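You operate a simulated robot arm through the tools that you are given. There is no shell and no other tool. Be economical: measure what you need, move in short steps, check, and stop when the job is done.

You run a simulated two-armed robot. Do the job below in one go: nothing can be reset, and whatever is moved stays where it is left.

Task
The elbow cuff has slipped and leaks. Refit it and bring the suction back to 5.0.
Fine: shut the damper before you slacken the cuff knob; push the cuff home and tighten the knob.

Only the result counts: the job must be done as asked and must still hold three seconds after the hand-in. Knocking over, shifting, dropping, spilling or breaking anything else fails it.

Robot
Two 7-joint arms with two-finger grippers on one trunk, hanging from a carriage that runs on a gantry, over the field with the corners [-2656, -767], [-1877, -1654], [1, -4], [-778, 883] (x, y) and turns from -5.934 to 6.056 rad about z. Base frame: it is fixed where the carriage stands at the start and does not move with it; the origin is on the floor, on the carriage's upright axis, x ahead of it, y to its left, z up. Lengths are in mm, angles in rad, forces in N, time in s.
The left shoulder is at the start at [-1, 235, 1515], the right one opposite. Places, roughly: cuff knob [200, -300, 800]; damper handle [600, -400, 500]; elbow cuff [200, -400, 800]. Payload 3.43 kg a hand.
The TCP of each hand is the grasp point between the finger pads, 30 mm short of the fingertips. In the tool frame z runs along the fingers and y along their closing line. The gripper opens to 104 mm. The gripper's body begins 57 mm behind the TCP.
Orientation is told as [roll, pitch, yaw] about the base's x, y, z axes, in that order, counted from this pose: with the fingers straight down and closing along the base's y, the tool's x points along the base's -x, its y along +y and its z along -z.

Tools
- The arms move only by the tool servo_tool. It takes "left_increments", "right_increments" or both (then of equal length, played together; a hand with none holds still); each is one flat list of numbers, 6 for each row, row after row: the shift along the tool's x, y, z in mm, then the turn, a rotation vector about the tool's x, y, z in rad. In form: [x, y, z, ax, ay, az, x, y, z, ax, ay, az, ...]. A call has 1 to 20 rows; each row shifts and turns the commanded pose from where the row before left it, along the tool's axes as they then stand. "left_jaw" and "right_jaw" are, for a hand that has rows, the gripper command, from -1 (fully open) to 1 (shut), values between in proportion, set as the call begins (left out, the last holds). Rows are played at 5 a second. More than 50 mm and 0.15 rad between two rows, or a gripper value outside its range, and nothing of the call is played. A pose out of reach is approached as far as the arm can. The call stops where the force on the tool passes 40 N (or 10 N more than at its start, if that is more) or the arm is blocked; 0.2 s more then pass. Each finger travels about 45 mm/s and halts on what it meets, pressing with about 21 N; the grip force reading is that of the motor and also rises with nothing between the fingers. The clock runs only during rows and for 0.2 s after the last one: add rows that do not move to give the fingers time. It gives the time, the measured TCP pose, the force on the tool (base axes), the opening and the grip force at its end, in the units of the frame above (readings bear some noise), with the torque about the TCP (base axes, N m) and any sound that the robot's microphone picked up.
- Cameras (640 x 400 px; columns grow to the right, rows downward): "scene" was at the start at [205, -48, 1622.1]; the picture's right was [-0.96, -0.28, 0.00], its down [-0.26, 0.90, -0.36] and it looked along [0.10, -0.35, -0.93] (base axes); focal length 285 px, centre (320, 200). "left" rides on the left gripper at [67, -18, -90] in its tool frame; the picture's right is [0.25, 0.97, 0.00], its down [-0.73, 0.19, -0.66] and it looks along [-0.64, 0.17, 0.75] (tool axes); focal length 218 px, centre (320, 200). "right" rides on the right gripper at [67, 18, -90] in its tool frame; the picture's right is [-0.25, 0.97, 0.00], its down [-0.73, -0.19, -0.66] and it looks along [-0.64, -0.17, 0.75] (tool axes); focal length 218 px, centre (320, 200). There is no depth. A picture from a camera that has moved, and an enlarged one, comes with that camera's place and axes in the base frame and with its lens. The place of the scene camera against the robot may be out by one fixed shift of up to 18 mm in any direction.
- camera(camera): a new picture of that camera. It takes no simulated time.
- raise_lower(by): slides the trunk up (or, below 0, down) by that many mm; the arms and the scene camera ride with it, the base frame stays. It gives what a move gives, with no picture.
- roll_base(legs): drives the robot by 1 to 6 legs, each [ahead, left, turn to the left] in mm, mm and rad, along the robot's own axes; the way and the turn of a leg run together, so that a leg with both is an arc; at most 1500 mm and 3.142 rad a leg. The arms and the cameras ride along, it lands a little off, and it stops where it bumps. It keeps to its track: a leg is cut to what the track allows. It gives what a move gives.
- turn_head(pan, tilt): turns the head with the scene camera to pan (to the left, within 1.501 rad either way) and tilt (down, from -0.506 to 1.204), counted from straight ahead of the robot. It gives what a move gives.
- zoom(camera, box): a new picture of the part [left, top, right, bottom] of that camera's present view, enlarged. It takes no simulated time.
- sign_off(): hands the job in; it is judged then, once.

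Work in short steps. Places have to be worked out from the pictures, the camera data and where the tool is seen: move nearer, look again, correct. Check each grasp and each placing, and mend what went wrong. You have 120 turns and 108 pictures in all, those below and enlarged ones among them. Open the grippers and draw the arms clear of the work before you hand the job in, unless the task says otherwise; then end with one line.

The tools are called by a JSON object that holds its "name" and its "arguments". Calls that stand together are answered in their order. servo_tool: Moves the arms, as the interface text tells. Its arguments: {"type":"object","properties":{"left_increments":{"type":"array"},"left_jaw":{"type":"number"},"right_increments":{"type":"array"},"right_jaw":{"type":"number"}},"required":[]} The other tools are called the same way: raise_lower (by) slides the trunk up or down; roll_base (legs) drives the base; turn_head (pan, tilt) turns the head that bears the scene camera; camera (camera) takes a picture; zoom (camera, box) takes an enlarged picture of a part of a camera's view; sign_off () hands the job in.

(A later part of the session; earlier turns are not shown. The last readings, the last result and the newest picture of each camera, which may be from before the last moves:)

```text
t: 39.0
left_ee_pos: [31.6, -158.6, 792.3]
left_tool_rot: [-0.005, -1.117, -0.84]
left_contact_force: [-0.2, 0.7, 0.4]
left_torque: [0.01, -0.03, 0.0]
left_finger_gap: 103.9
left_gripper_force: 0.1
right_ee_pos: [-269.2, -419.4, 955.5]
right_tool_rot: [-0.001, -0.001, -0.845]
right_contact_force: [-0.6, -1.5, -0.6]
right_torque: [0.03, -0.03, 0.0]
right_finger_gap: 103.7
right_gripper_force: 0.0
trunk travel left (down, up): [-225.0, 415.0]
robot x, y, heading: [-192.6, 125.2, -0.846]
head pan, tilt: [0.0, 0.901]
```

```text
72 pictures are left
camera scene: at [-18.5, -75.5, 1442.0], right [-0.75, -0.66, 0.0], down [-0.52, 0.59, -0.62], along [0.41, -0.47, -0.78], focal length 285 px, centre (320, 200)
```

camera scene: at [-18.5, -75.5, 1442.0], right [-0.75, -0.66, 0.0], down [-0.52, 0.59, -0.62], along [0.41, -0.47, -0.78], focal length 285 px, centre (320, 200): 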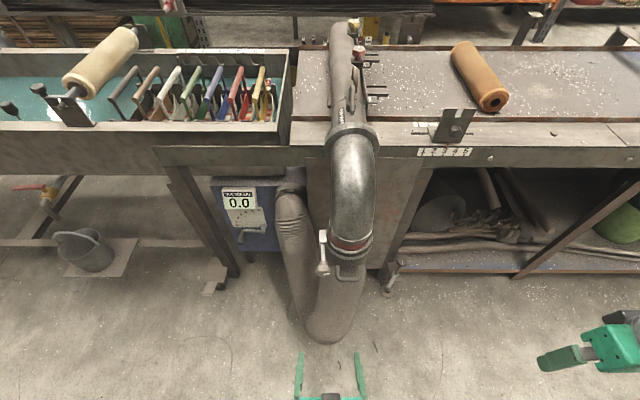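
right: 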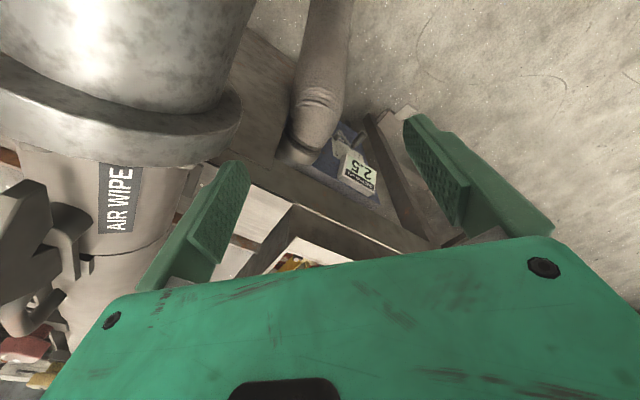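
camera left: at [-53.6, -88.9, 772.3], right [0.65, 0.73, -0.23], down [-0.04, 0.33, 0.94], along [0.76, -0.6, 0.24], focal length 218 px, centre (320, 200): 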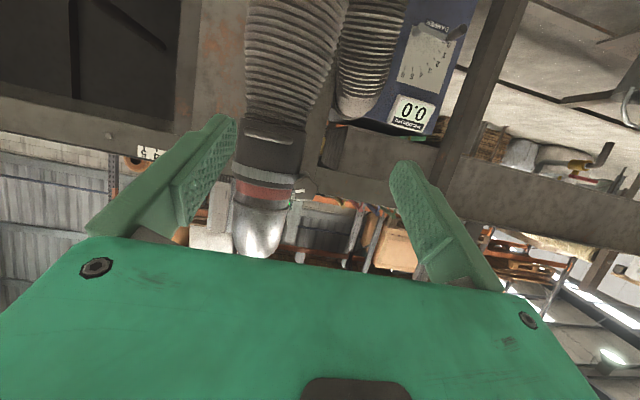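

{"name": "zoom", "arguments": {"camera": "left", "box": [220, 110, 340, 240]}}

{"name": "zoom", "arguments": {"camera": "scene", "box": [300, 210, 400, 300]}}

```text
3.08 times, centred on (280, 175) of left
camera zoom: at [-53.6, -88.9, 772.3], right [0.65, 0.73, -0.23], down [-0.04, 0.33, 0.94], along [0.76, -0.6, 0.24], focal length 672 px, centre (443, 277)
```

zoom: 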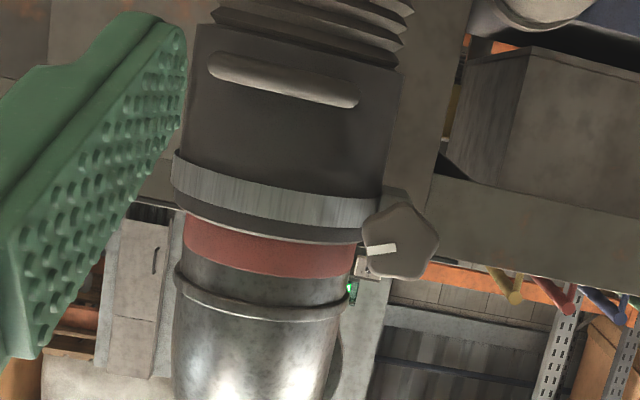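

```text
4.44 times, centred on (350, 255) of scene
camera zoom: at [-18.5, -75.5, 1442.0], right [-0.75, -0.66, 0.0], down [-0.52, 0.59, -0.62], along [0.41, -0.47, -0.78], focal length 1267 px, centre (187, -44)
```

zoom: 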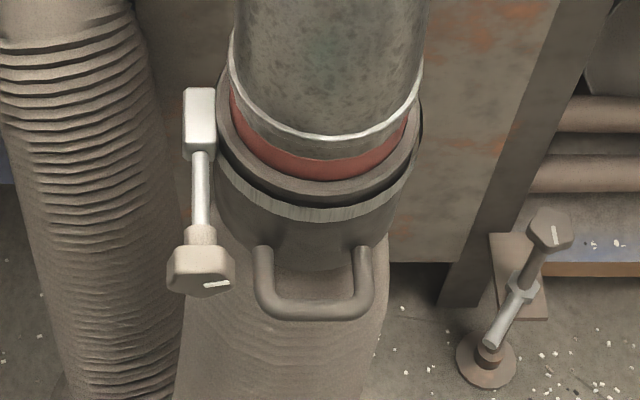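

Triangulated: knob face ≈ (ahead 328, left −68, z 834), ~35 mm wide; bail crossbar ≈ (332, −132, 778); cuff needs ~30 mm up to the bead. I make the left tool horizontal and roll it +90° so the fingers close vertically.

{"name": "servo_tool", "arguments": {"left_increments": [0, 0, 0, 0, -0.114, 0, 0, 0, 0, 0, -0.114, 0, 0, 0, 0, 0, -0.114, 0, 0, 0, 0, 0, -0.114, 0, 0, 0, 0, 0, 0, 0.143, 0, 0, 0, 0, 0, 0.143, 0, 0, 0, 0, 0, 0.143, 0, 0, 0, 0, 0, 0.143, 0, 0, 0, 0, 0, 0.143, 0, 0, 0, 0, 0, 0.143, 0, 0, 0, 0, 0, 0.143, 0, 0, 0, 0, 0, 0.143, 0, 0, 0, 0, 0, 0.143, 0, 0, 0, 0, 0, 0.143, 0, 0, 0, 0, 0, 0.143], "left_jaw": -0.2}}

{"name": "camera", "arguments": {"camera": "left"}}

```text
t: 42.2
left_ee_pos: [33.8, -156.0, 791.8]
left_tool_rot: [1.574, 0.003, -2.417]
left_contact_force: [-0.6, 0.1, -0.1]
left_torque: [0.01, -0.03, 0.03]
left_finger_gap: 62.3
left_gripper_force: 0.0
right_ee_pos: [-269.8, -417.7, 955.0]
right_tool_rot: [-0.001, -0.002, -0.845]
right_contact_force: [0.8, -0.1, 0.1]
right_torque: [0.0, 0.0, 0.0]
right_finger_gap: 103.8
right_gripper_force: 0.0
trunk travel left (down, up): [-225.0, 415.0]
robot x, y, heading: [-194.6, 128.7, -0.845]
head pan, tilt: [0.0, 0.901]
```

```text
69 pictures are left
camera left: at [25.1, -45.6, 775.5], right [0.18, 0.17, 0.97], down [-0.98, 0.01, 0.19], along [0.02, -0.99, 0.17], focal length 218 px, centre (320, 200)
```

left: 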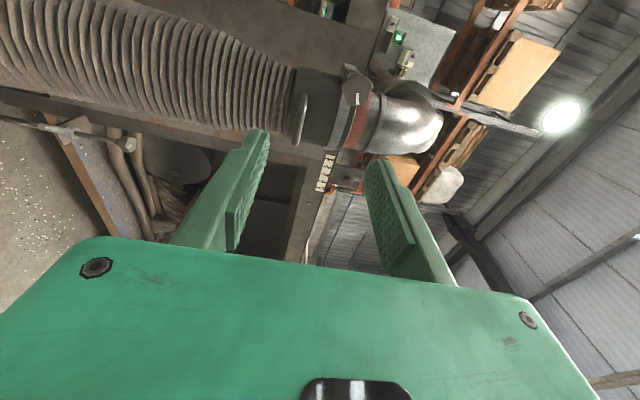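

Good side view; I zoom on the cuff.

{"name": "zoom", "arguments": {"camera": "left", "box": [270, 50, 450, 170]}}

```text
3.33 times, centred on (360, 110) of left
camera zoom: at [25.1, -45.6, 775.5], right [0.18, 0.17, 0.97], down [-0.98, 0.01, 0.19], along [0.02, -0.99, 0.17], focal length 728 px, centre (187, 500)
```

zoom: 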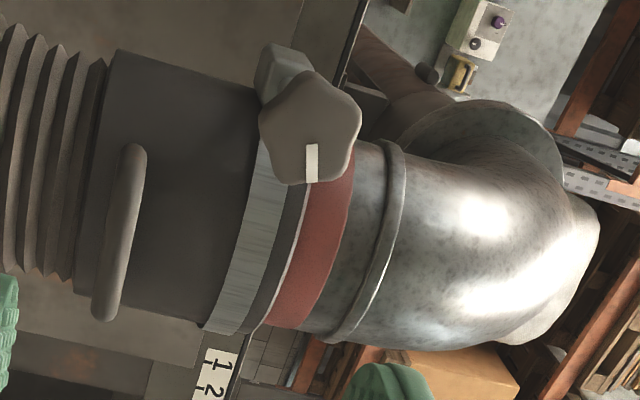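

Knob confirmed at (322, −68.5, 834.5): five-lobed, mark at 3 o'clock. I approach to 50 mm short of it.

{"name": "servo_tool", "arguments": {"left_increments": [3.4, 14, 32, 0, 0, 0, 3.3, 14, 32, 0, 0, 0, 3, 14.5, 32, 0, 0, 0, 0, 0, 34, 0, 0, 0]}}

{"name": "camera", "arguments": {"camera": "left"}}

{"name": "camera", "arguments": {"camera": "scene"}}

```text
t: 43.2
left_ee_pos: [128.2, -249.5, 837.3]
left_tool_rot: [1.575, -0.001, -2.414]
left_contact_force: [0.4, -0.6, -1.4]
left_torque: [0.02, -0.01, 0.01]
left_finger_gap: 62.5
left_gripper_force: 0.1
right_ee_pos: [-268.8, -418.1, 957.4]
right_tool_rot: [-0.001, -0.003, -0.844]
right_contact_force: [0.5, -0.2, 0.1]
right_torque: [0.03, 0.0, 0.01]
right_finger_gap: 104.0
right_gripper_force: 0.0
trunk travel left (down, up): [-225.0, 415.0]
robot x, y, heading: [-195.6, 122.2, -0.846]
head pan, tilt: [0.0, 0.901]
```

```text
67 pictures are left
camera left: at [119.7, -139.3, 819.4], right [0.19, 0.17, 0.97], down [-0.98, 0.01, 0.19], along [0.02, -0.99, 0.17], focal length 218 px, centre (320, 200)
```

left: 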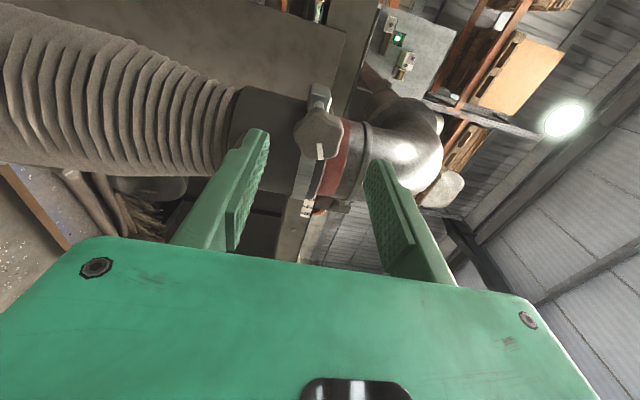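

```text
66 pictures are left
camera scene: at [-17.8, -75.6, 1442.2], right [-0.75, -0.66, 0.0], down [-0.52, 0.59, -0.62], along [0.41, -0.47, -0.78], focal length 285 px, centre (320, 200)
```

scene: 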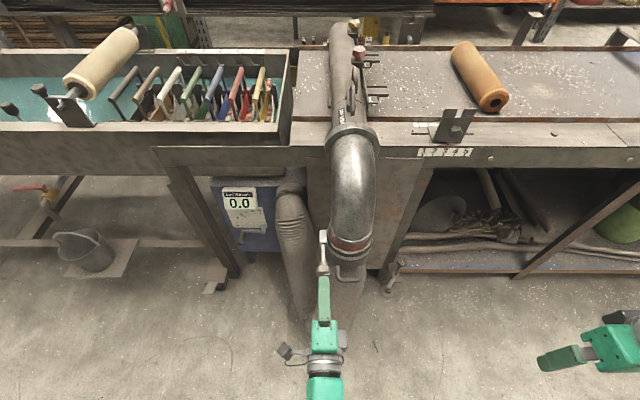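

Aligned with the knob (face ≈ ahead 328). I advance 55 mm and close.

{"name": "servo_tool", "arguments": {"left_increments": [0.5, 0, 28, 0, 0, 0, 0.5, 0, 28, 0, 0, 0]}}

{"name": "servo_tool", "arguments": {"left_increments": [0, 0, 0, 0, 0, 0, 0, 0, 0, 0, 0, 0, 0, 0, 0, 0, 0, 0, 0, 0, 0, 0, 0, 0], "left_jaw": 1}}

{"name": "camera", "arguments": {"camera": "left"}}

{"name": "zoom", "arguments": {"camera": "scene", "box": [280, 200, 400, 300]}}

```text
t: 43.8
left_ee_pos: [165.9, -289.0, 835.8]
left_tool_rot: [1.572, 0.002, -2.416]
left_contact_force: [0.3, 0.5, 0.1]
left_torque: [-0.04, 0.0, -0.01]
left_finger_gap: 62.5
left_gripper_force: 0.0
right_ee_pos: [-270.1, -417.3, 955.5]
right_tool_rot: [-0.001, -0.001, -0.843]
right_contact_force: [0.9, 0.5, 0.5]
right_torque: [0.04, -0.01, -0.01]
right_finger_gap: 103.9
right_gripper_force: 0.1
trunk travel left (down, up): [-225.0, 415.0]
robot x, y, heading: [-191.2, 122.0, -0.842]
head pan, tilt: [0.0, 0.901]
```

```text
t: 44.8
left_ee_pos: [166.1, -288.5, 836.6]
left_tool_rot: [1.574, 0.0, -2.416]
left_contact_force: [0.3, -0.3, 5.0]
left_torque: [0.01, 0.04, 0.03]
left_finger_gap: 32.8
left_gripper_force: 45.2
right_ee_pos: [-268.9, -419.0, 955.3]
right_tool_rot: [0.0, -0.001, -0.844]
right_contact_force: [0.6, 1.0, 0.5]
right_torque: [-0.02, -0.04, -0.04]
right_finger_gap: 104.1
right_gripper_force: 0.0
trunk travel left (down, up): [-225.0, 415.0]
robot x, y, heading: [-189.3, 121.5, -0.846]
head pan, tilt: [0.0, 0.901]
```

```text
65 pictures are left
camera left: at [157.1, -178.7, 818.7], right [0.19, 0.17, 0.97], down [-0.98, 0.01, 0.19], along [0.03, -0.99, 0.17], focal length 218 px, centre (320, 200)
```

left: 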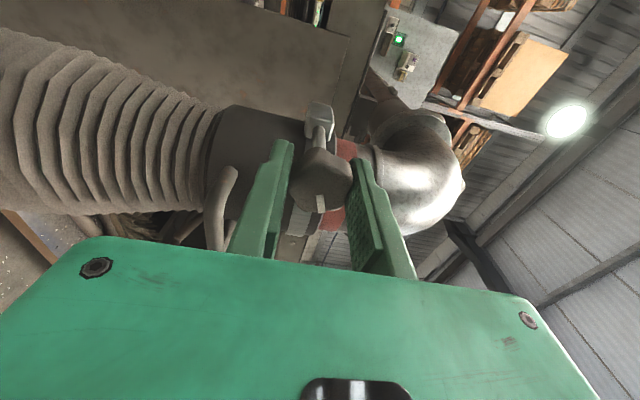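

```text
4.00 times, centred on (340, 250) of scene
camera zoom: at [-17.8, -75.0, 1442.1], right [-0.75, -0.66, 0.0], down [-0.52, 0.59, -0.62], along [0.41, -0.46, -0.78], focal length 1140 px, centre (240, 0)
```

zoom: 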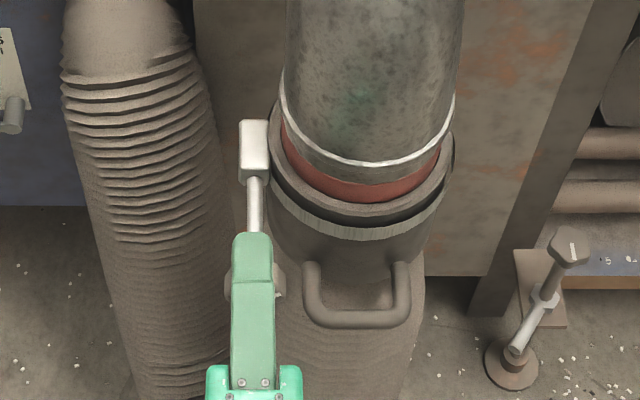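

Knob gripped (33 mm). I turn counter-clockwise (−z) about 0.5 rad to slacken, watching the torque.

{"name": "servo_tool", "arguments": {"left_increments": [0, 0, 0, 0, 0, -0.12, 0, 0, 0, 0, 0, -0.12, 0, 0, 0, 0, 0, -0.12, 0, 0, 0, 0, 0, -0.12]}}

{"name": "camera", "arguments": {"camera": "left"}}

```text
t: 45.8
left_ee_pos: [165.4, -288.9, 836.1]
left_tool_rot: [1.574, -0.483, -2.417]
left_contact_force: [0.5, -4.1, 2.0]
left_torque: [0.28, 0.28, 0.66]
left_finger_gap: 32.9
left_gripper_force: 44.7
right_ee_pos: [-269.9, -419.3, 956.3]
right_tool_rot: [-0.002, -0.002, -0.844]
right_contact_force: [-0.7, 0.0, 0.2]
right_torque: [0.0, 0.03, -0.02]
right_finger_gap: 103.9
right_gripper_force: 0.1
trunk travel left (down, up): [-225.0, 415.0]
robot x, y, heading: [-188.8, 122.5, -0.85]
head pan, tilt: [0.0, 0.901]
```

```text
63 pictures are left
camera left: at [145.3, -189.3, 788.9], right [0.5, 0.45, 0.74], down [-0.85, 0.12, 0.51], along [0.14, -0.89, 0.44], focal length 218 px, centre (320, 200)
```

left: 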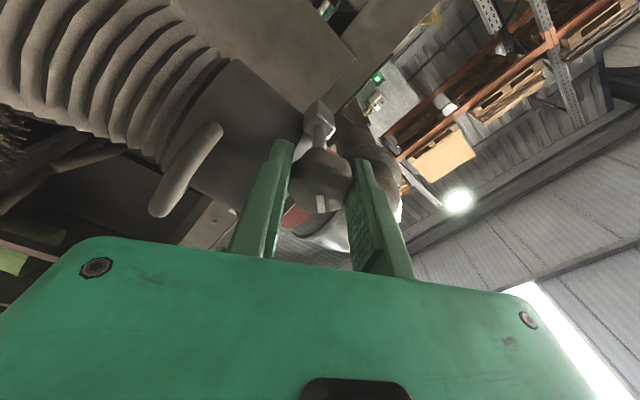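

The knob follows. I continue another ~1.1 rad.

{"name": "servo_tool", "arguments": {"left_increments": [0, 0, 0, 0, 0, -0.135, 0, 0, 0, 0, 0, -0.135, 0, 0, 0, 0, 0, -0.135, 0, 0, 0, 0, 0, -0.135, 0, 0, 0, 0, 0, -0.135, 0, 0, 0, 0, 0, -0.135, 0, 0, 0, 0, 0, -0.135, 0, 0, 0, 0, 0, -0.135]}}

{"name": "camera", "arguments": {"camera": "left"}}

{"name": "zoom", "arguments": {"camera": "scene", "box": [280, 200, 400, 300]}}

```text
t: 47.6
left_ee_pos: [164.5, -289.2, 833.9]
left_tool_rot: [1.673, -1.563, -2.52]
left_contact_force: [1.1, -14.8, -11.1]
left_torque: [0.25, 0.18, -0.29]
left_finger_gap: 33.1
left_gripper_force: 44.7
right_ee_pos: [-270.0, -419.0, 956.8]
right_tool_rot: [-0.001, -0.003, -0.843]
right_contact_force: [0.0, 0.2, 0.3]
right_torque: [0.0, -0.01, -0.03]
right_finger_gap: 103.9
right_gripper_force: 0.1
trunk travel left (down, up): [-225.0, 415.0]
robot x, y, heading: [-191.2, 124.7, -0.845]
head pan, tilt: [0.0, 0.901]
```

```text
62 pictures are left
camera left: at [93.0, -235.5, 767.4], right [0.73, 0.64, -0.24], down [-0.3, 0.61, 0.73], along [0.62, -0.46, 0.64], focal length 218 px, centre (320, 200)
```

left: 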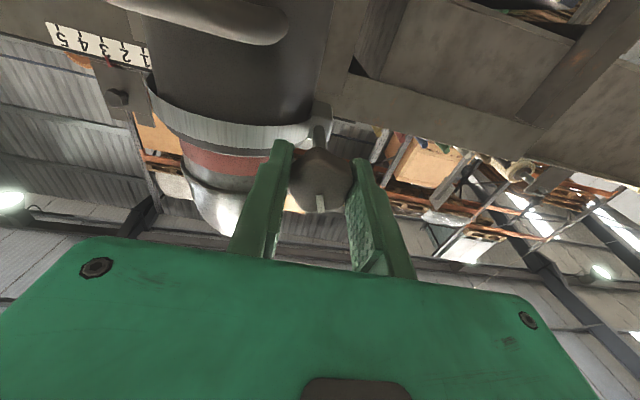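

```text
4.00 times, centred on (340, 250) of scene
camera zoom: at [-18.4, -76.1, 1442.1], right [-0.75, -0.66, 0.0], down [-0.52, 0.59, -0.62], along [0.41, -0.47, -0.78], focal length 1140 px, centre (240, 0)
```

zoom: 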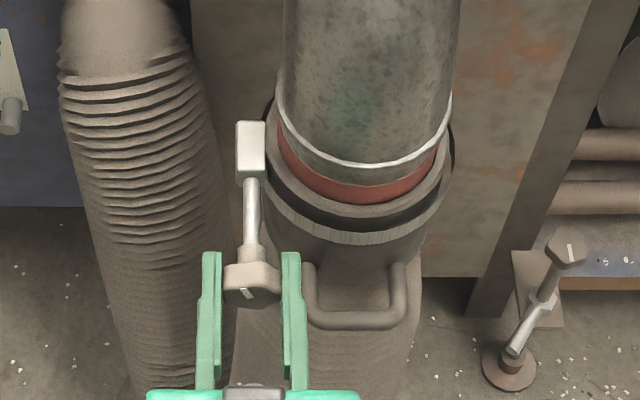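

The knob turned 90° (mark now at 12 o'clock). I ease the small side load and turn further, ~0.8 rad.

{"name": "servo_tool", "arguments": {"left_increments": [1.5, -1.5, 1.5, 0, 0, -0.13, 0, 0, 0, 0, 0, -0.13, 0, 0, 0, 0, 0, -0.13, 0, 0, 0, 0, 0, -0.13, 0, 0, 0, 0, 0, -0.13, 0, 0, 0, 0, 0, -0.13]}}

{"name": "zoom", "arguments": {"camera": "scene", "box": [280, 200, 400, 300]}}

```text
t: 49.0
left_ee_pos: [163.6, -292.0, 836.0]
left_tool_rot: [-1.575, -0.799, 0.73]
left_contact_force: [-6.2, -1.3, 0.1]
left_torque: [0.14, 0.12, -0.15]
left_finger_gap: 32.6
left_gripper_force: 45.2
right_ee_pos: [-271.3, -417.4, 956.3]
right_tool_rot: [-0.001, -0.002, -0.844]
right_contact_force: [-0.4, -0.5, 0.1]
right_torque: [0.0, -0.04, 0.01]
right_finger_gap: 104.0
right_gripper_force: 0.0
trunk travel left (down, up): [-225.0, 415.0]
robot x, y, heading: [-189.4, 126.7, -0.847]
head pan, tilt: [0.0, 0.901]
```

```text
4.00 times, centred on (340, 250) of scene
camera zoom: at [-18.8, -74.9, 1441.9], right [-0.75, -0.66, 0.0], down [-0.52, 0.59, -0.62], along [0.41, -0.46, -0.78], focal length 1140 px, centre (240, 0)
```

zoom: 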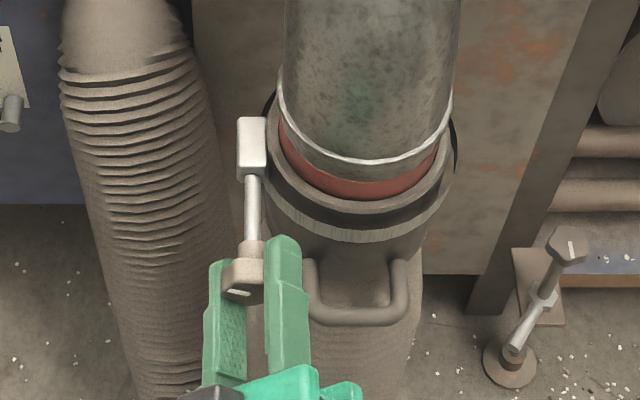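

No stop met; I go on to about 180° in total, then release and back off to make room for the right hand.

{"name": "servo_tool", "arguments": {"left_increments": [0, 0, 0, 0, 0, -0.13, 0, 0, 0, 0, 0, -0.13, 0, 0, 0, 0, 0, -0.13, 0, 0, 0, 0, 0, -0.13, 0, 0, 0, 0, 0, -0.13, 0, 0, 0, 0, 0, -0.13]}}

{"name": "zoom", "arguments": {"camera": "scene", "box": [280, 200, 400, 300]}}

{"name": "camera", "arguments": {"camera": "left"}}

```text
t: 50.4
left_ee_pos: [164.4, -290.2, 857.8]
left_tool_rot: [-1.572, -0.281, 0.724]
left_contact_force: [-4.9, -15.3, -10.0]
left_torque: [0.0, -0.08, -0.39]
left_finger_gap: 32.4
left_gripper_force: 45.4
left hand out of reach, approached as far as the arm can: row 4, 5, 6
right_ee_pos: [-272.0, -418.9, 956.3]
right_tool_rot: [-0.006, -0.003, -0.844]
right_contact_force: [-0.3, -0.2, 0.8]
right_torque: [0.01, 0.01, 0.02]
right_finger_gap: 103.9
right_gripper_force: 0.1
trunk travel left (down, up): [-225.0, 415.0]
robot x, y, heading: [-194.3, 123.6, -0.842]
head pan, tilt: [0.0, 0.901]
```

```text
4.00 times, centred on (340, 250) of scene
camera zoom: at [-19.1, -76.4, 1442.0], right [-0.75, -0.66, 0.0], down [-0.52, 0.58, -0.62], along [0.41, -0.47, -0.78], focal length 1140 px, centre (240, 0)
```

zoom: 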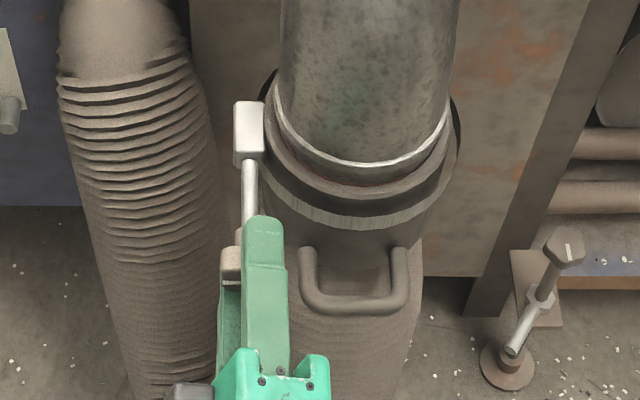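

```text
58 pictures are left
camera left: at [53.0, -270.7, 855.3], right [0.02, 0.02, -1.0], down [0.13, 0.99, 0.02], along [0.99, -0.13, 0.02], focal length 218 px, centre (320, 200)
```

left: 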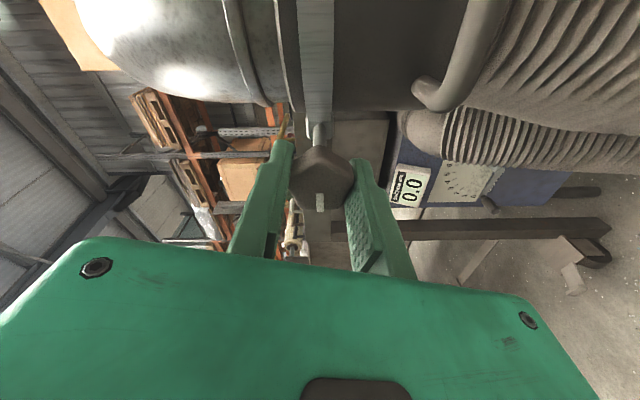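

Helpful surprise: as the wrist neared its limit the hand drifted up 22 mm and the now-slack cuff came with it; the red seal is covered. I turn the wrist back slightly into reach while continuing to lift via the knob.

{"name": "servo_tool", "arguments": {"left_increments": [-0.1, -8, 0, 0, 0, 0.1, -1, -8, 0, 0, 0, 0.1, -1.8, -7.8, 0, 0, 0, 0.1]}}

{"name": "zoom", "arguments": {"camera": "scene", "box": [280, 200, 400, 300]}}

```text
t: 51.1
left_ee_pos: [164.1, -290.3, 863.4]
left_tool_rot: [-1.553, -0.505, 0.718]
left_contact_force: [3.6, -11.0, -7.4]
left_torque: [-0.58, -0.53, -0.25]
left_finger_gap: 32.5
left_gripper_force: 45.0
right_ee_pos: [-268.2, -419.6, 956.5]
right_tool_rot: [-0.002, -0.003, -0.844]
right_contact_force: [0.2, -0.5, 0.1]
right_torque: [0.0, 0.01, 0.0]
right_finger_gap: 103.9
right_gripper_force: 0.2
trunk travel left (down, up): [-225.0, 415.0]
robot x, y, heading: [-189.3, 123.6, -0.846]
head pan, tilt: [0.0, 0.901]
stopped in row 3 (left hand): the force on the tool passed its limit at 44 N (the readings are from after the stop); the commanded pose is now the measured one
```

```text
4.00 times, centred on (340, 250) of scene
camera zoom: at [-17.5, -76.2, 1442.5], right [-0.75, -0.66, 0.0], down [-0.52, 0.59, -0.62], along [0.41, -0.47, -0.78], focal length 1140 px, centre (240, 0)
```

zoom: 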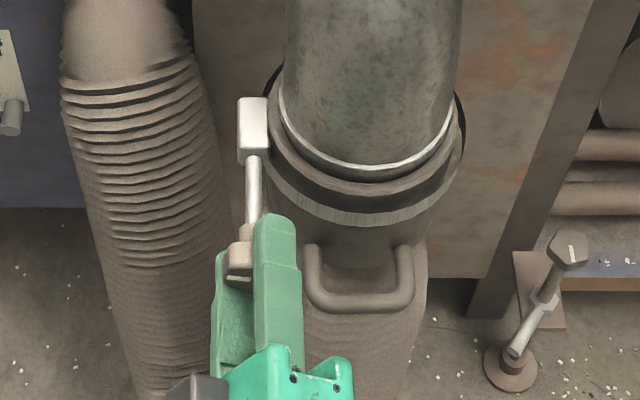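

Stopped on 44 N at z 863: the cuff is against the bead. Now I tighten clockwise (+z) while holding it up.

{"name": "servo_tool", "arguments": {"left_increments": [0, 0, 0, 0, 0, 0.13, 0, 0, 0, 0, 0, 0.13, 0, 0, 0, 0, 0, 0.13, 0, 0, 0, 0, 0, 0.13, 0, 0, 0, 0, 0, 0.13, 0, 0, 0, 0, 0, 0.13, 0, 0, 0, 0, 0, 0.13, 0, 0, 0, 0, 0, 0.13]}}

{"name": "zoom", "arguments": {"camera": "scene", "box": [280, 200, 400, 300]}}

{"name": "camera", "arguments": {"camera": "left"}}

```text
t: 52.9
left_ee_pos: [162.9, -289.7, 863.3]
left_tool_rot: [-1.025, -1.544, 0.186]
left_contact_force: [5.3, -14.3, -15.4]
left_torque: [-0.2, -0.12, -0.16]
left_finger_gap: 32.4
left_gripper_force: 44.6
right_ee_pos: [-268.5, -419.0, 955.7]
right_tool_rot: [-0.002, -0.001, -0.844]
right_contact_force: [-0.4, 0.1, -0.5]
right_torque: [0.04, 0.04, 0.0]
right_finger_gap: 104.1
right_gripper_force: 0.0
trunk travel left (down, up): [-225.0, 415.0]
robot x, y, heading: [-190.7, 127.1, -0.842]
head pan, tilt: [0.0, 0.901]
```

```text
4.00 times, centred on (340, 250) of scene
camera zoom: at [-17.5, -76.1, 1442.2], right [-0.75, -0.66, 0.0], down [-0.52, 0.58, -0.62], along [0.41, -0.47, -0.78], focal length 1140 px, centre (240, 0)
```

zoom: 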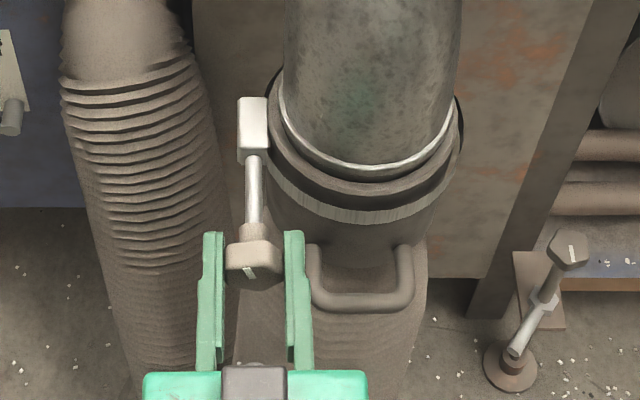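

```text
55 pictures are left
camera left: at [90.0, -236.0, 798.4], right [0.71, 0.64, -0.28], down [-0.28, 0.62, 0.73], along [0.64, -0.45, 0.62], focal length 218 px, centre (320, 200)
```

left: 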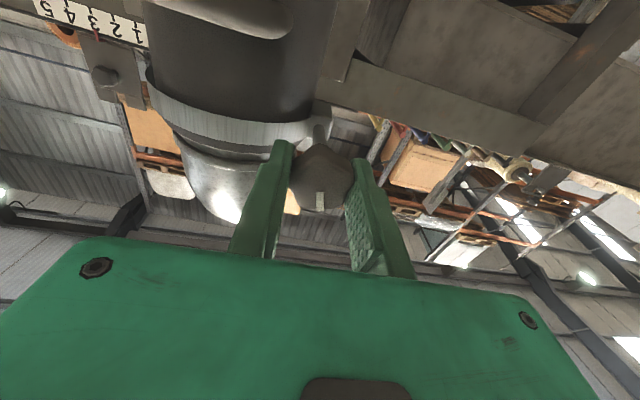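

Cuff stays up, no red visible. I continue tightening another ~1.5 rad.

{"name": "servo_tool", "arguments": {"left_increments": [0, 0, 0, 0, 0, 0.14, 0, 0, 0, 0, 0, 0.14, 0, 0, 0, 0, 0, 0.14, 0, 0, 0, 0, 0, 0.14, 0, 0, 0, 0, 0, 0.14, 0, 0, 0, 0, 0, 0.14, 0, 0, 0, 0, 0, 0.14, 0, 0, 0, 0, 0, 0.14, 0, 0, 0, 0, 0, 0.14, 0, 0, 0, 0, 0, 0.14, 0, 0, 0, 0, 0, 0.14]}}

{"name": "camera", "arguments": {"camera": "left"}}

```text
t: 55.3
left_ee_pos: [164.0, -289.9, 864.2]
left_tool_rot: [1.557, -0.054, -2.412]
left_contact_force: [7.7, -13.2, -17.7]
left_torque: [-0.33, -0.28, 0.99]
left_finger_gap: 32.7
left_gripper_force: 44.8
right_ee_pos: [-269.6, -418.5, 955.6]
right_tool_rot: [-0.002, -0.004, -0.845]
right_contact_force: [-0.2, 0.2, 0.4]
right_torque: [-0.01, 0.03, -0.01]
right_finger_gap: 104.1
right_gripper_force: 0.2
trunk travel left (down, up): [-225.0, 415.0]
robot x, y, heading: [-193.1, 122.2, -0.846]
head pan, tilt: [0.0, 0.901]
```

```text
54 pictures are left
camera left: at [154.1, -179.4, 844.4], right [0.24, 0.19, 0.95], down [-0.97, 0.01, 0.24], along [0.04, -0.98, 0.19], focal length 218 px, centre (320, 200)
```

left: 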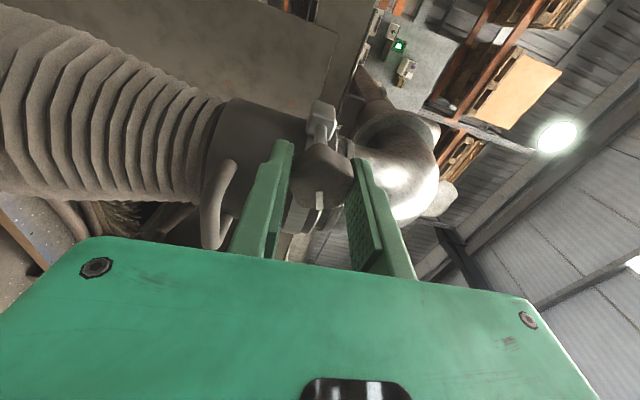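

Back at the original knob angle; I keep tightening to find the stop.

{"name": "servo_tool", "arguments": {"left_increments": [0, 0, 0, 0, 0, 0.13, 0, 0, 0, 0, 0, 0.13, 0, 0, 0, 0, 0, 0.13, 0, 0, 0, 0, 0, 0.13, 0, 0, 0, 0, 0, 0.13, 0, 0, 0, 0, 0, 0.13]}}

{"name": "camera", "arguments": {"camera": "left"}}

{"name": "zoom", "arguments": {"camera": "scene", "box": [280, 200, 400, 300]}}

```text
t: 56.7
left_ee_pos: [165.0, -289.2, 864.2]
left_tool_rot: [1.552, 0.726, -2.425]
left_contact_force: [5.5, -11.4, -17.3]
left_torque: [-0.6, -0.54, 0.25]
left_finger_gap: 32.4
left_gripper_force: 44.7
right_ee_pos: [-268.7, -418.7, 956.4]
right_tool_rot: [-0.003, -0.005, -0.845]
right_contact_force: [0.3, 0.6, -0.8]
right_torque: [-0.01, 0.0, 0.03]
right_finger_gap: 104.2
right_gripper_force: 0.0
trunk travel left (down, up): [-225.0, 415.0]
robot x, y, heading: [-191.2, 125.1, -0.847]
head pan, tilt: [0.0, 0.901]
```

```text
53 pictures are left
camera left: at [151.3, -182.6, 897.2], right [-0.33, -0.31, 0.89], down [-0.94, 0.05, -0.33], along [0.06, -0.95, -0.31], focal length 218 px, centre (320, 200)
```

left: 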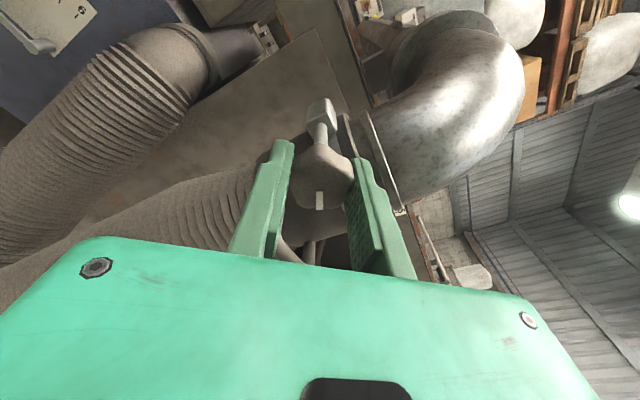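

```text
4.00 times, centred on (340, 250) of scene
camera zoom: at [-17.5, -75.6, 1442.2], right [-0.75, -0.66, 0.0], down [-0.52, 0.59, -0.62], along [0.41, -0.47, -0.78], focal length 1140 px, centre (240, 0)
```

zoom: 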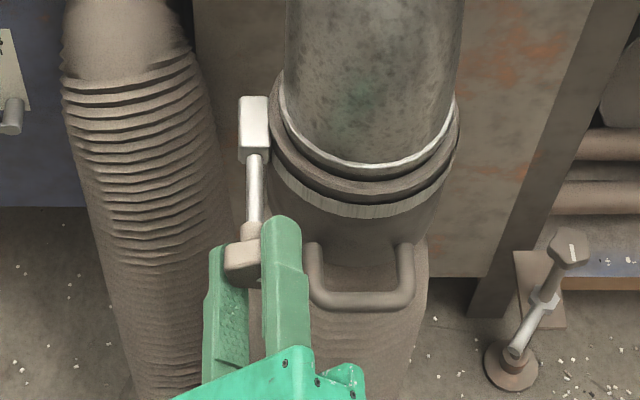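

It still turns; I continue ~0.5 rad more.

{"name": "servo_tool", "arguments": {"left_increments": [0, 0, 0, 0, 0, 0.13, 0, 0, 0, 0, 0, 0.13, 0, 0, 0, 0, 0, 0.13, 0, 0, 0, 0, 0, 0.13]}}

{"name": "camera", "arguments": {"camera": "left"}}

```text
t: 57.7
left_ee_pos: [163.6, -289.2, 865.0]
left_tool_rot: [1.528, 1.246, -2.454]
left_contact_force: [5.3, -9.2, -12.9]
left_torque: [-0.44, -0.37, -0.04]
left_finger_gap: 32.7
left_gripper_force: 46.0
right_ee_pos: [-268.7, -418.5, 955.8]
right_tool_rot: [-0.003, -0.002, -0.845]
right_contact_force: [-0.3, -0.2, -0.2]
right_torque: [0.04, 0.0, -0.02]
right_finger_gap: 104.0
right_gripper_force: 0.1
trunk travel left (down, up): [-225.0, 415.0]
robot x, y, heading: [-191.9, 126.3, -0.845]
head pan, tilt: [0.0, 0.901]
```

```text
51 pictures are left
camera left: at [133.7, -198.7, 924.0], right [-0.62, -0.56, 0.55], down [-0.75, 0.22, -0.62], along [0.23, -0.8, -0.56], focal length 218 px, centre (320, 200)
```

left: 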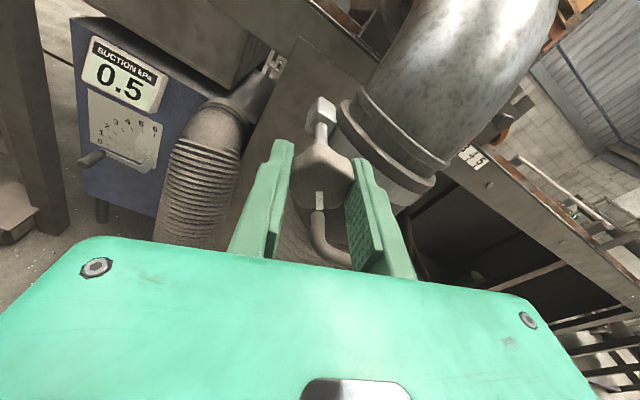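

Gauge now reads 0.5 (better seal with damper near zero). I continue tightening.

{"name": "servo_tool", "arguments": {"left_increments": [0, 0, 0, 0, 0, 0.13, 0, 0, 0, 0, 0, 0.13, 0, 0, 0, 0, 0, 0.13, 0, 0, 0, 0, 0, 0.13]}}

{"name": "camera", "arguments": {"camera": "left"}}

{"name": "zoom", "arguments": {"camera": "scene", "box": [200, 170, 400, 300]}}

```text
t: 58.7
left_ee_pos: [164.3, -288.5, 864.5]
left_tool_rot: [-1.502, 1.377, 0.793]
left_contact_force: [1.4, -7.8, -9.6]
left_torque: [-0.31, -0.23, -0.02]
left_finger_gap: 32.5
left_gripper_force: 45.2
right_ee_pos: [-268.6, -418.5, 955.7]
right_tool_rot: [-0.001, -0.001, -0.844]
right_contact_force: [0.1, -0.5, 0.3]
right_torque: [0.03, -0.02, 0.01]
right_finger_gap: 103.8
right_gripper_force: 0.0
trunk travel left (down, up): [-225.0, 415.0]
robot x, y, heading: [-188.1, 123.1, -0.843]
head pan, tilt: [0.0, 0.901]
```

```text
50 pictures are left
camera left: at [108.3, -221.4, 935.3], right [-0.74, -0.66, 0.06], down [-0.48, 0.47, -0.74], along [0.47, -0.58, -0.67], focal length 218 px, centre (320, 200)
```

left: 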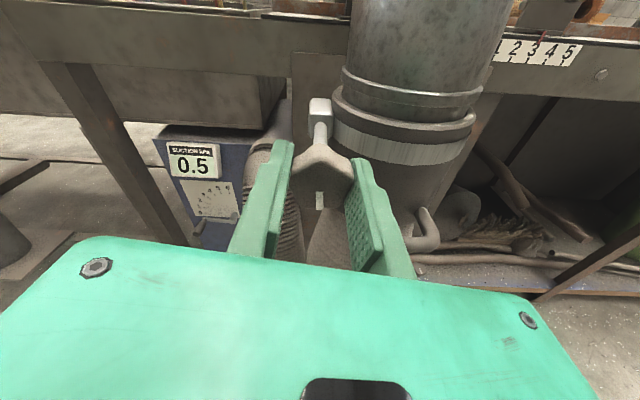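

```text
3.08 times, centred on (300, 235) of scene
camera zoom: at [-17.9, -75.6, 1442.1], right [-0.75, -0.66, 0.0], down [-0.52, 0.59, -0.62], along [0.41, -0.47, -0.78], focal length 877 px, centre (382, 92)
```

zoom: 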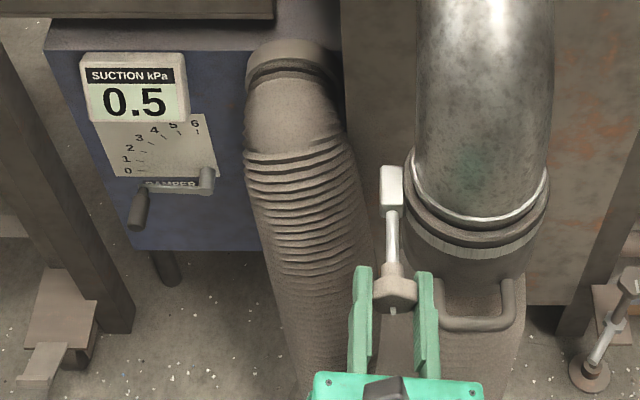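

The mark is at 6 o'clock now with no stop yet. I check the seat closely with the left camera.

{"name": "zoom", "arguments": {"camera": "left", "box": [290, 50, 500, 180]}}

```text
3.05 times, centred on (395, 115) of left
camera zoom: at [108.3, -221.4, 935.3], right [-0.74, -0.66, 0.06], down [-0.48, 0.47, -0.74], along [0.47, -0.58, -0.67], focal length 665 px, centre (91, 459)
```

zoom: 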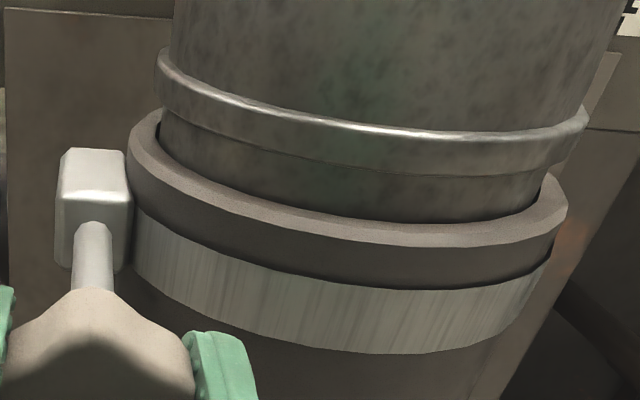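

Red is fully covered, with a small bare strip below the bead. I keep turning to find a tightness stop, +0.6 rad.

{"name": "servo_tool", "arguments": {"left_increments": [0, 0, 0, 0, 0, 0.12, 0, 0, 0, 0, 0, 0.12, 0, 0, 0, 0, 0, 0.12, 0, 0, 0, 0, 0, 0.12, 0, 0, 0, 0, 0, 0.12]}}

{"name": "camera", "arguments": {"camera": "left"}}

```text
t: 59.9
left_ee_pos: [163.9, -288.2, 863.9]
left_tool_rot: [-1.55, 0.775, 0.742]
left_contact_force: [-1.2, -3.3, -1.9]
left_torque: [-0.33, 0.52, 0.36]
left_finger_gap: 32.6
left_gripper_force: 45.5
right_ee_pos: [-269.4, -418.1, 955.0]
right_tool_rot: [-0.002, -0.003, -0.845]
right_contact_force: [0.3, 0.5, 0.1]
right_torque: [0.01, 0.02, -0.02]
right_finger_gap: 104.2
right_gripper_force: 0.0
trunk travel left (down, up): [-225.0, 415.0]
robot x, y, heading: [-192.4, 123.7, -0.844]
head pan, tilt: [0.0, 0.901]
```

```text
47 pictures are left
camera left: at [78.1, -247.3, 925.0], right [-0.64, -0.57, -0.51], down [-0.16, 0.75, -0.64], along [0.75, -0.33, -0.57], focal length 218 px, centre (320, 200)
```

left: 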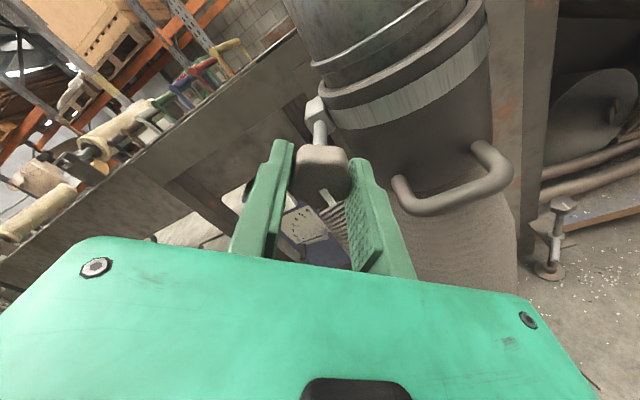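

The torque about the knob axis has risen to ~0.6 Nm and the knob has started slipping in the fingers: it is tight. I release and back straight out.

{"name": "servo_tool", "arguments": {"left_increments": [0, 0, 0, 0, 0, 0, 0, 0, 0, 0, 0, 0, 0, 0, 0, 0, 0, 0, 0, 0, -30, 0, 0, 0, 0, 0, -40, 0, 0, 0, 0, 0, -40, 0, 0, 0, 0, 0, -40, 0, 0, 0], "left_jaw": -0.2}}

{"name": "zoom", "arguments": {"camera": "scene", "box": [200, 170, 400, 300]}}

{"name": "camera", "arguments": {"camera": "left"}}

```text
t: 61.5
left_ee_pos: [63.5, -173.3, 866.4]
left_tool_rot: [-1.55, 0.777, 0.744]
left_contact_force: [0.3, 0.0, -0.1]
left_torque: [0.02, -0.01, 0.0]
left_finger_gap: 62.4
left_gripper_force: 0.1
right_ee_pos: [-268.3, -415.4, 954.5]
right_tool_rot: [0.0, -0.003, -0.844]
right_contact_force: [-0.9, 0.1, 0.2]
right_torque: [0.01, 0.01, -0.02]
right_finger_gap: 103.9
right_gripper_force: 0.0
trunk travel left (down, up): [-225.0, 415.0]
robot x, y, heading: [-189.2, 122.3, -0.841]
head pan, tilt: [0.0, 0.901]
```

```text
3.08 times, centred on (300, 235) of scene
camera zoom: at [-17.8, -74.2, 1441.8], right [-0.75, -0.66, 0.0], down [-0.52, 0.59, -0.62], along [0.41, -0.46, -0.78], focal length 877 px, centre (382, 92)
```

zoom: 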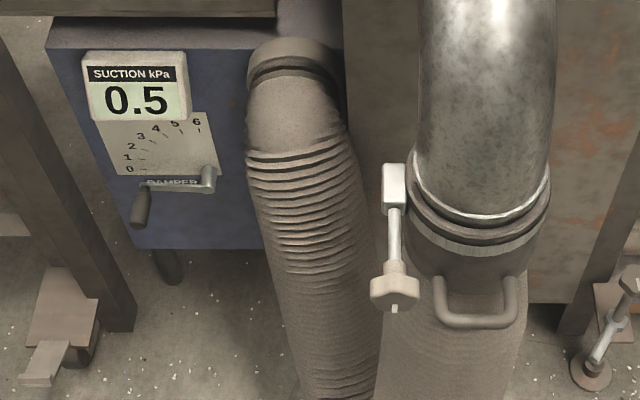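

```text
45 pictures are left
camera left: at [-22.1, -132.9, 926.5], right [-0.65, -0.57, -0.51], down [-0.16, 0.75, -0.64], along [0.75, -0.33, -0.57], focal length 218 px, centre (320, 200)
```

left: 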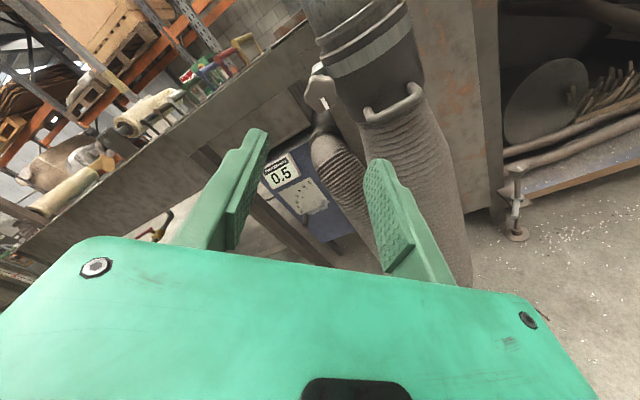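

The cuff holds and the knob is tight. Now I roll the left hand to camera-up, pitch it down 0.45 rad, and shift it out to the left for the damper.

{"name": "servo_tool", "arguments": {"left_increments": [0, 0, 0, 0, 0, -0.131, 0, 0, 0, 0, 0, -0.131, 0, 0, 0, 0, 0, -0.131, 0, 0, 0, 0, 0, -0.131, 0, 0, 0, 0, 0, -0.131, 0, 0, 0, 0, 0, -0.131, 0, -45, 0, 0, 0, 0, 0, -45, 0, 0, 0, 0, 0, -45, 0, 0, 0, 0, 0, -45, 0, 0, 0, 0, 0, -45, 0, 0, 0, 0, 0, -45, 0, 0, 0, 0, 0, 0, 0, 0, -0.15, 0, 0, 0, 0, 0, -0.15, 0, 0, 0, 0, 0, -0.15, 0], "left_jaw": -0.2}}

```text
t: 64.7
left_ee_pos: [266.4, 7.7, 863.3]
left_tool_rot: [-0.02, 1.251, 2.278]
left_contact_force: [0.3, -0.4, 1.0]
left_torque: [0.1, 0.04, -0.01]
left_finger_gap: 62.4
left_gripper_force: 0.0
left hand out of reach, approached as far as the arm can: row 12, 14, 15
right_ee_pos: [-266.6, -418.3, 955.3]
right_tool_rot: [0.001, -0.003, -0.845]
right_contact_force: [0.0, 0.1, 0.0]
right_torque: [0.04, 0.06, 0.0]
right_finger_gap: 103.7
right_gripper_force: 0.1
trunk travel left (down, up): [-225.0, 415.0]
robot x, y, heading: [-190.0, 123.5, -0.845]
head pan, tilt: [0.0, 0.901]
```

This wrist roll limits the pitch; I unwind by π back to the configuration that worked earlier.

{"name": "servo_tool", "arguments": {"left_increments": [0, 0, 0, 0, 0, -0.1495, 0, 0, 0, 0, 0, -0.1495, 0, 0, 0, 0, 0, -0.1495, 0, 0, 0, 0, 0, -0.1495, 0, 0, 0, 0, 0, -0.1495, 0, 0, 0, 0, 0, -0.1495, 0, 0, 0, 0, 0, -0.1495, 0, 0, 0, 0, 0, -0.1495, 0, 0, 0, 0, 0, -0.1495, 0, 0, 0, 0, 0, -0.1495, 0, 0, 0, 0, 0, -0.1495]}}

{"name": "servo_tool", "arguments": {"left_increments": [0, 0, 0, 0, 0, -0.1495, 0, 0, 0, 0, 0, -0.1495, 0, 0, 0, 0, 0, -0.1495, 0, 0, 0, 0, 0, -0.1495, 0, 0, 0, 0, 0, -0.1495, 0, 0, 0, 0, 0, -0.1495, 0, 0, 0, 0, 0, -0.1495, 0, 0, 0, 0, 0, -0.1495, 0, 0, 0, 0, 0, -0.1495, 0, 0, 0, 0, 0, -0.1495, 0, 0, 0, 0, 0, 0]}}

```text
t: 67.1
left_ee_pos: [264.0, 7.9, 863.0]
left_tool_rot: [1.251, -0.066, -2.39]
left_contact_force: [-0.2, 0.5, 0.0]
left_torque: [0.0, 0.01, 0.01]
left_finger_gap: 62.3
left_gripper_force: 0.0
right_ee_pos: [-268.4, -417.1, 955.8]
right_tool_rot: [-0.002, -0.002, -0.843]
right_contact_force: [-0.4, 0.3, 0.3]
right_torque: [-0.01, 0.06, -0.03]
right_finger_gap: 104.1
right_gripper_force: 0.0
trunk travel left (down, up): [-225.0, 415.0]
robot x, y, heading: [-194.3, 125.0, -0.853]
head pan, tilt: [0.0, 0.901]
```

```text
t: 69.5
left_ee_pos: [262.7, 7.4, 862.8]
left_tool_rot: [0.017, -1.251, -0.86]
left_contact_force: [0.0, 0.3, 0.1]
left_torque: [0.02, 0.0, 0.01]
left_finger_gap: 62.4
left_gripper_force: 0.0
right_ee_pos: [-268.8, -418.5, 956.1]
right_tool_rot: [-0.001, -0.001, -0.843]
right_contact_force: [0.4, -0.9, -0.8]
right_torque: [0.0, -0.04, -0.05]
right_finger_gap: 104.1
right_gripper_force: 0.0
trunk travel left (down, up): [-225.0, 415.0]
robot x, y, heading: [-191.8, 119.8, -0.841]
head pan, tilt: [0.0, 0.901]
```

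Unwound. I restore pitch to 1.12, then lower the trunk and drive back to the damper station.

{"name": "servo_tool", "arguments": {"left_increments": [0, 0, 0, 0, 0.13, 0]}}

{"name": "raise_lower", "arguments": {"by": -225}}

{"name": "roll_base", "arguments": {"legs": [[0, 58, 0], [218, 0, 0]]}}

{"name": "camera", "arguments": {"camera": "left"}}

{"name": "zoom", "arguments": {"camera": "scene", "box": [180, 150, 480, 380]}}

```text
t: 69.9
left_ee_pos: [272.0, 21.1, 855.5]
left_tool_rot: [0.011, -1.126, -0.858]
left_contact_force: [0.2, -0.5, -0.2]
left_torque: [0.02, 0.01, 0.02]
left_finger_gap: 62.6
left_gripper_force: 0.1
left hand out of reach, approached as far as the arm can: row 1
right_ee_pos: [-268.7, -417.6, 955.2]
right_tool_rot: [0.0, -0.002, -0.844]
right_contact_force: [-0.5, -0.1, -0.7]
right_torque: [-0.03, 0.01, -0.02]
right_finger_gap: 104.1
right_gripper_force: 0.0
trunk travel left (down, up): [-225.0, 415.0]
robot x, y, heading: [-192.0, 125.7, -0.849]
head pan, tilt: [0.0, 0.901]
```

```text
t: 72.2
left_ee_pos: [271.5, 20.5, 632.5]
left_tool_rot: [0.012, -1.126, -0.859]
left_contact_force: [0.1, 0.5, 0.5]
left_torque: [-0.05, -0.02, 0.0]
left_finger_gap: 62.9
left_gripper_force: 0.0
right_ee_pos: [-269.2, -417.2, 729.7]
right_tool_rot: [-0.001, -0.001, -0.846]
right_contact_force: [0.1, -0.8, -0.3]
right_torque: [-0.02, -0.01, 0.0]
right_finger_gap: 104.0
right_gripper_force: 0.0
trunk travel left (down, up): [0.0, 640.0]
robot x, y, heading: [-191.6, 123.9, -0.844]
head pan, tilt: [0.0, 0.901]
```

```text
t: 74.5
left_ee_pos: [459.3, -104.4, 631.8]
left_tool_rot: [0.01, -1.124, -0.863]
left_contact_force: [-0.9, 0.0, -0.1]
left_torque: [0.0, 0.02, 0.01]
left_finger_gap: 62.4
left_gripper_force: 0.0
right_ee_pos: [-82.3, -541.2, 730.0]
right_tool_rot: [0.0, -0.002, -0.846]
right_contact_force: [-0.3, 0.8, 0.1]
right_torque: [0.02, -0.01, -0.01]
right_finger_gap: 103.9
right_gripper_force: 0.0
trunk travel left (down, up): [0.0, 640.0]
robot x, y, heading: [-0.8, 1.8, -0.842]
head pan, tilt: [0.0, 0.901]
```

```text
44 pictures are left
camera left: at [373.5, -34.0, 609.9], right [0.66, 0.72, -0.22], down [-0.04, 0.33, 0.94], along [0.75, -0.61, 0.25], focal length 218 px, centre (320, 200)
```

left: 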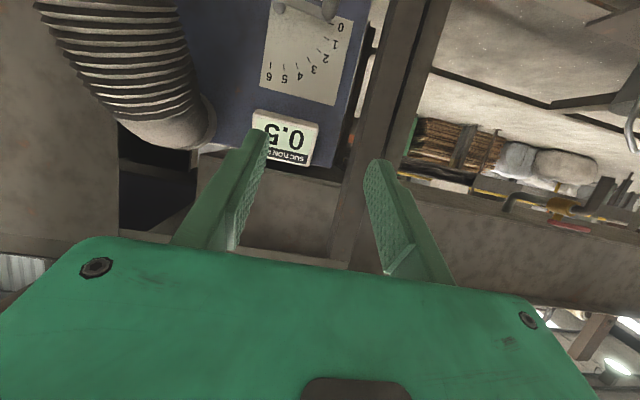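

```text
1.74 times, centred on (330, 265) of scene
camera zoom: at [169.1, -199.6, 1216.8], right [-0.75, -0.66, 0.0], down [-0.52, 0.59, -0.62], along [0.41, -0.46, -0.78], focal length 496 px, centre (303, 87)
```

zoom: 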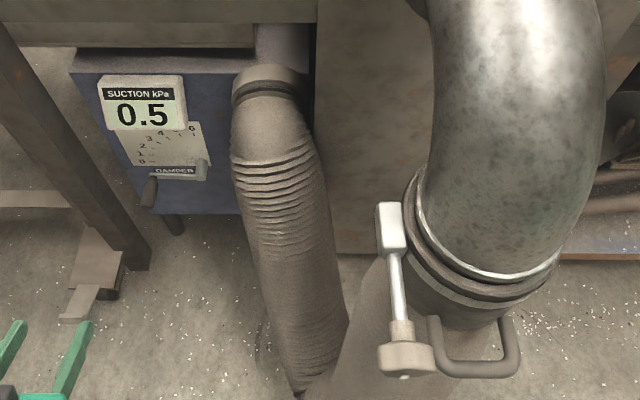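

I move the left hand down and forward to 50 mm short of the damper grip.

{"name": "servo_tool", "arguments": {"left_increments": [16, -1, 42, 0, 0, 0, 16, -1, 42, 0, 0, 0, 16, -1, 42, 0, 0, 0, 16, -1, 42, 0, 0, 0, 16, -1, 42, 0, 0, 0, 16, -1, 42, 0, 0, 0, 15, -1, 42, 0, 0, 0]}}

{"name": "camera", "arguments": {"camera": "left"}}

```text
t: 76.1
left_ee_pos: [600.2, -275.7, 407.6]
left_tool_rot: [0.011, -1.129, -0.865]
left_contact_force: [0.5, -0.4, -0.1]
left_torque: [0.03, 0.04, 0.04]
left_finger_gap: 62.2
left_gripper_force: 0.1
right_ee_pos: [-81.2, -543.3, 732.3]
right_tool_rot: [0.0, -0.003, -0.846]
right_contact_force: [-0.9, -0.6, 1.1]
right_torque: [0.02, 0.03, 0.0]
right_finger_gap: 104.0
right_gripper_force: 0.1
trunk travel left (down, up): [0.0, 640.0]
robot x, y, heading: [-3.7, 1.1, -0.85]
head pan, tilt: [0.0, 0.901]
```

```text
42 pictures are left
camera left: at [514.4, -205.5, 384.3], right [0.66, 0.72, -0.22], down [-0.05, 0.33, 0.94], along [0.75, -0.61, 0.25], focal length 218 px, centre (320, 200)
```

left: 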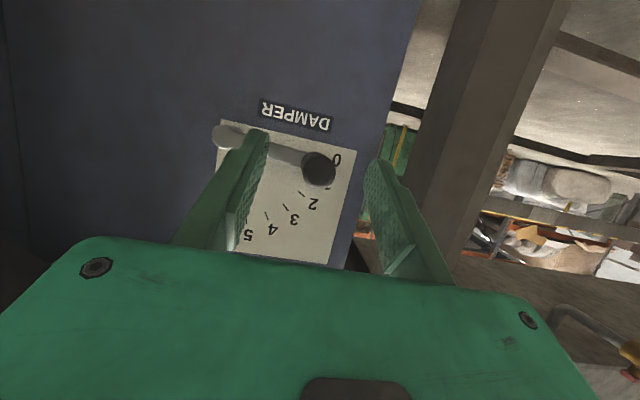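

Grip at (left 268, z 403). I advance 48 mm and close.

{"name": "servo_tool", "arguments": {"left_increments": [-8.5, 1.5, 22.5, 0, 0, 0, -8.5, 1, 22.5, 0, 0, 0]}}

{"name": "servo_tool", "arguments": {"left_increments": [0, 0, 0, 0, 0, 0, 0, 0, 0, 0, 0, 0, 0, 0, 0, 0, 0, 0, 0, 0, 0, 0, 0, 0], "left_jaw": 1}}

```text
t: 76.7
left_ee_pos: [633.8, -309.1, 402.5]
left_tool_rot: [0.011, -1.127, -0.864]
left_contact_force: [0.2, -0.5, -1.3]
left_torque: [0.0, 0.0, -0.02]
left_finger_gap: 62.5
left_gripper_force: 0.0
right_ee_pos: [-80.0, -544.0, 730.4]
right_tool_rot: [0.0, -0.005, -0.848]
right_contact_force: [-0.3, 0.0, -0.3]
right_torque: [0.03, 0.05, -0.01]
right_finger_gap: 104.0
right_gripper_force: 0.0
trunk travel left (down, up): [0.0, 640.0]
robot x, y, heading: [-1.0, -1.6, -0.85]
head pan, tilt: [0.0, 0.901]
```

```text
t: 77.7
left_ee_pos: [633.9, -307.1, 401.8]
left_tool_rot: [0.01, -1.127, -0.863]
left_contact_force: [4.6, -1.3, -1.5]
left_torque: [0.08, -0.09, 0.1]
left_finger_gap: 23.9
left_gripper_force: 45.2
right_ee_pos: [-81.2, -541.4, 730.3]
right_tool_rot: [0.0, -0.001, -0.846]
right_contact_force: [-0.3, -0.9, 0.4]
right_torque: [-0.01, 0.02, 0.0]
right_finger_gap: 104.1
right_gripper_force: 0.1
trunk travel left (down, up): [0.0, 640.0]
robot x, y, heading: [-3.3, 2.3, -0.848]
head pan, tilt: [0.0, 0.901]
```

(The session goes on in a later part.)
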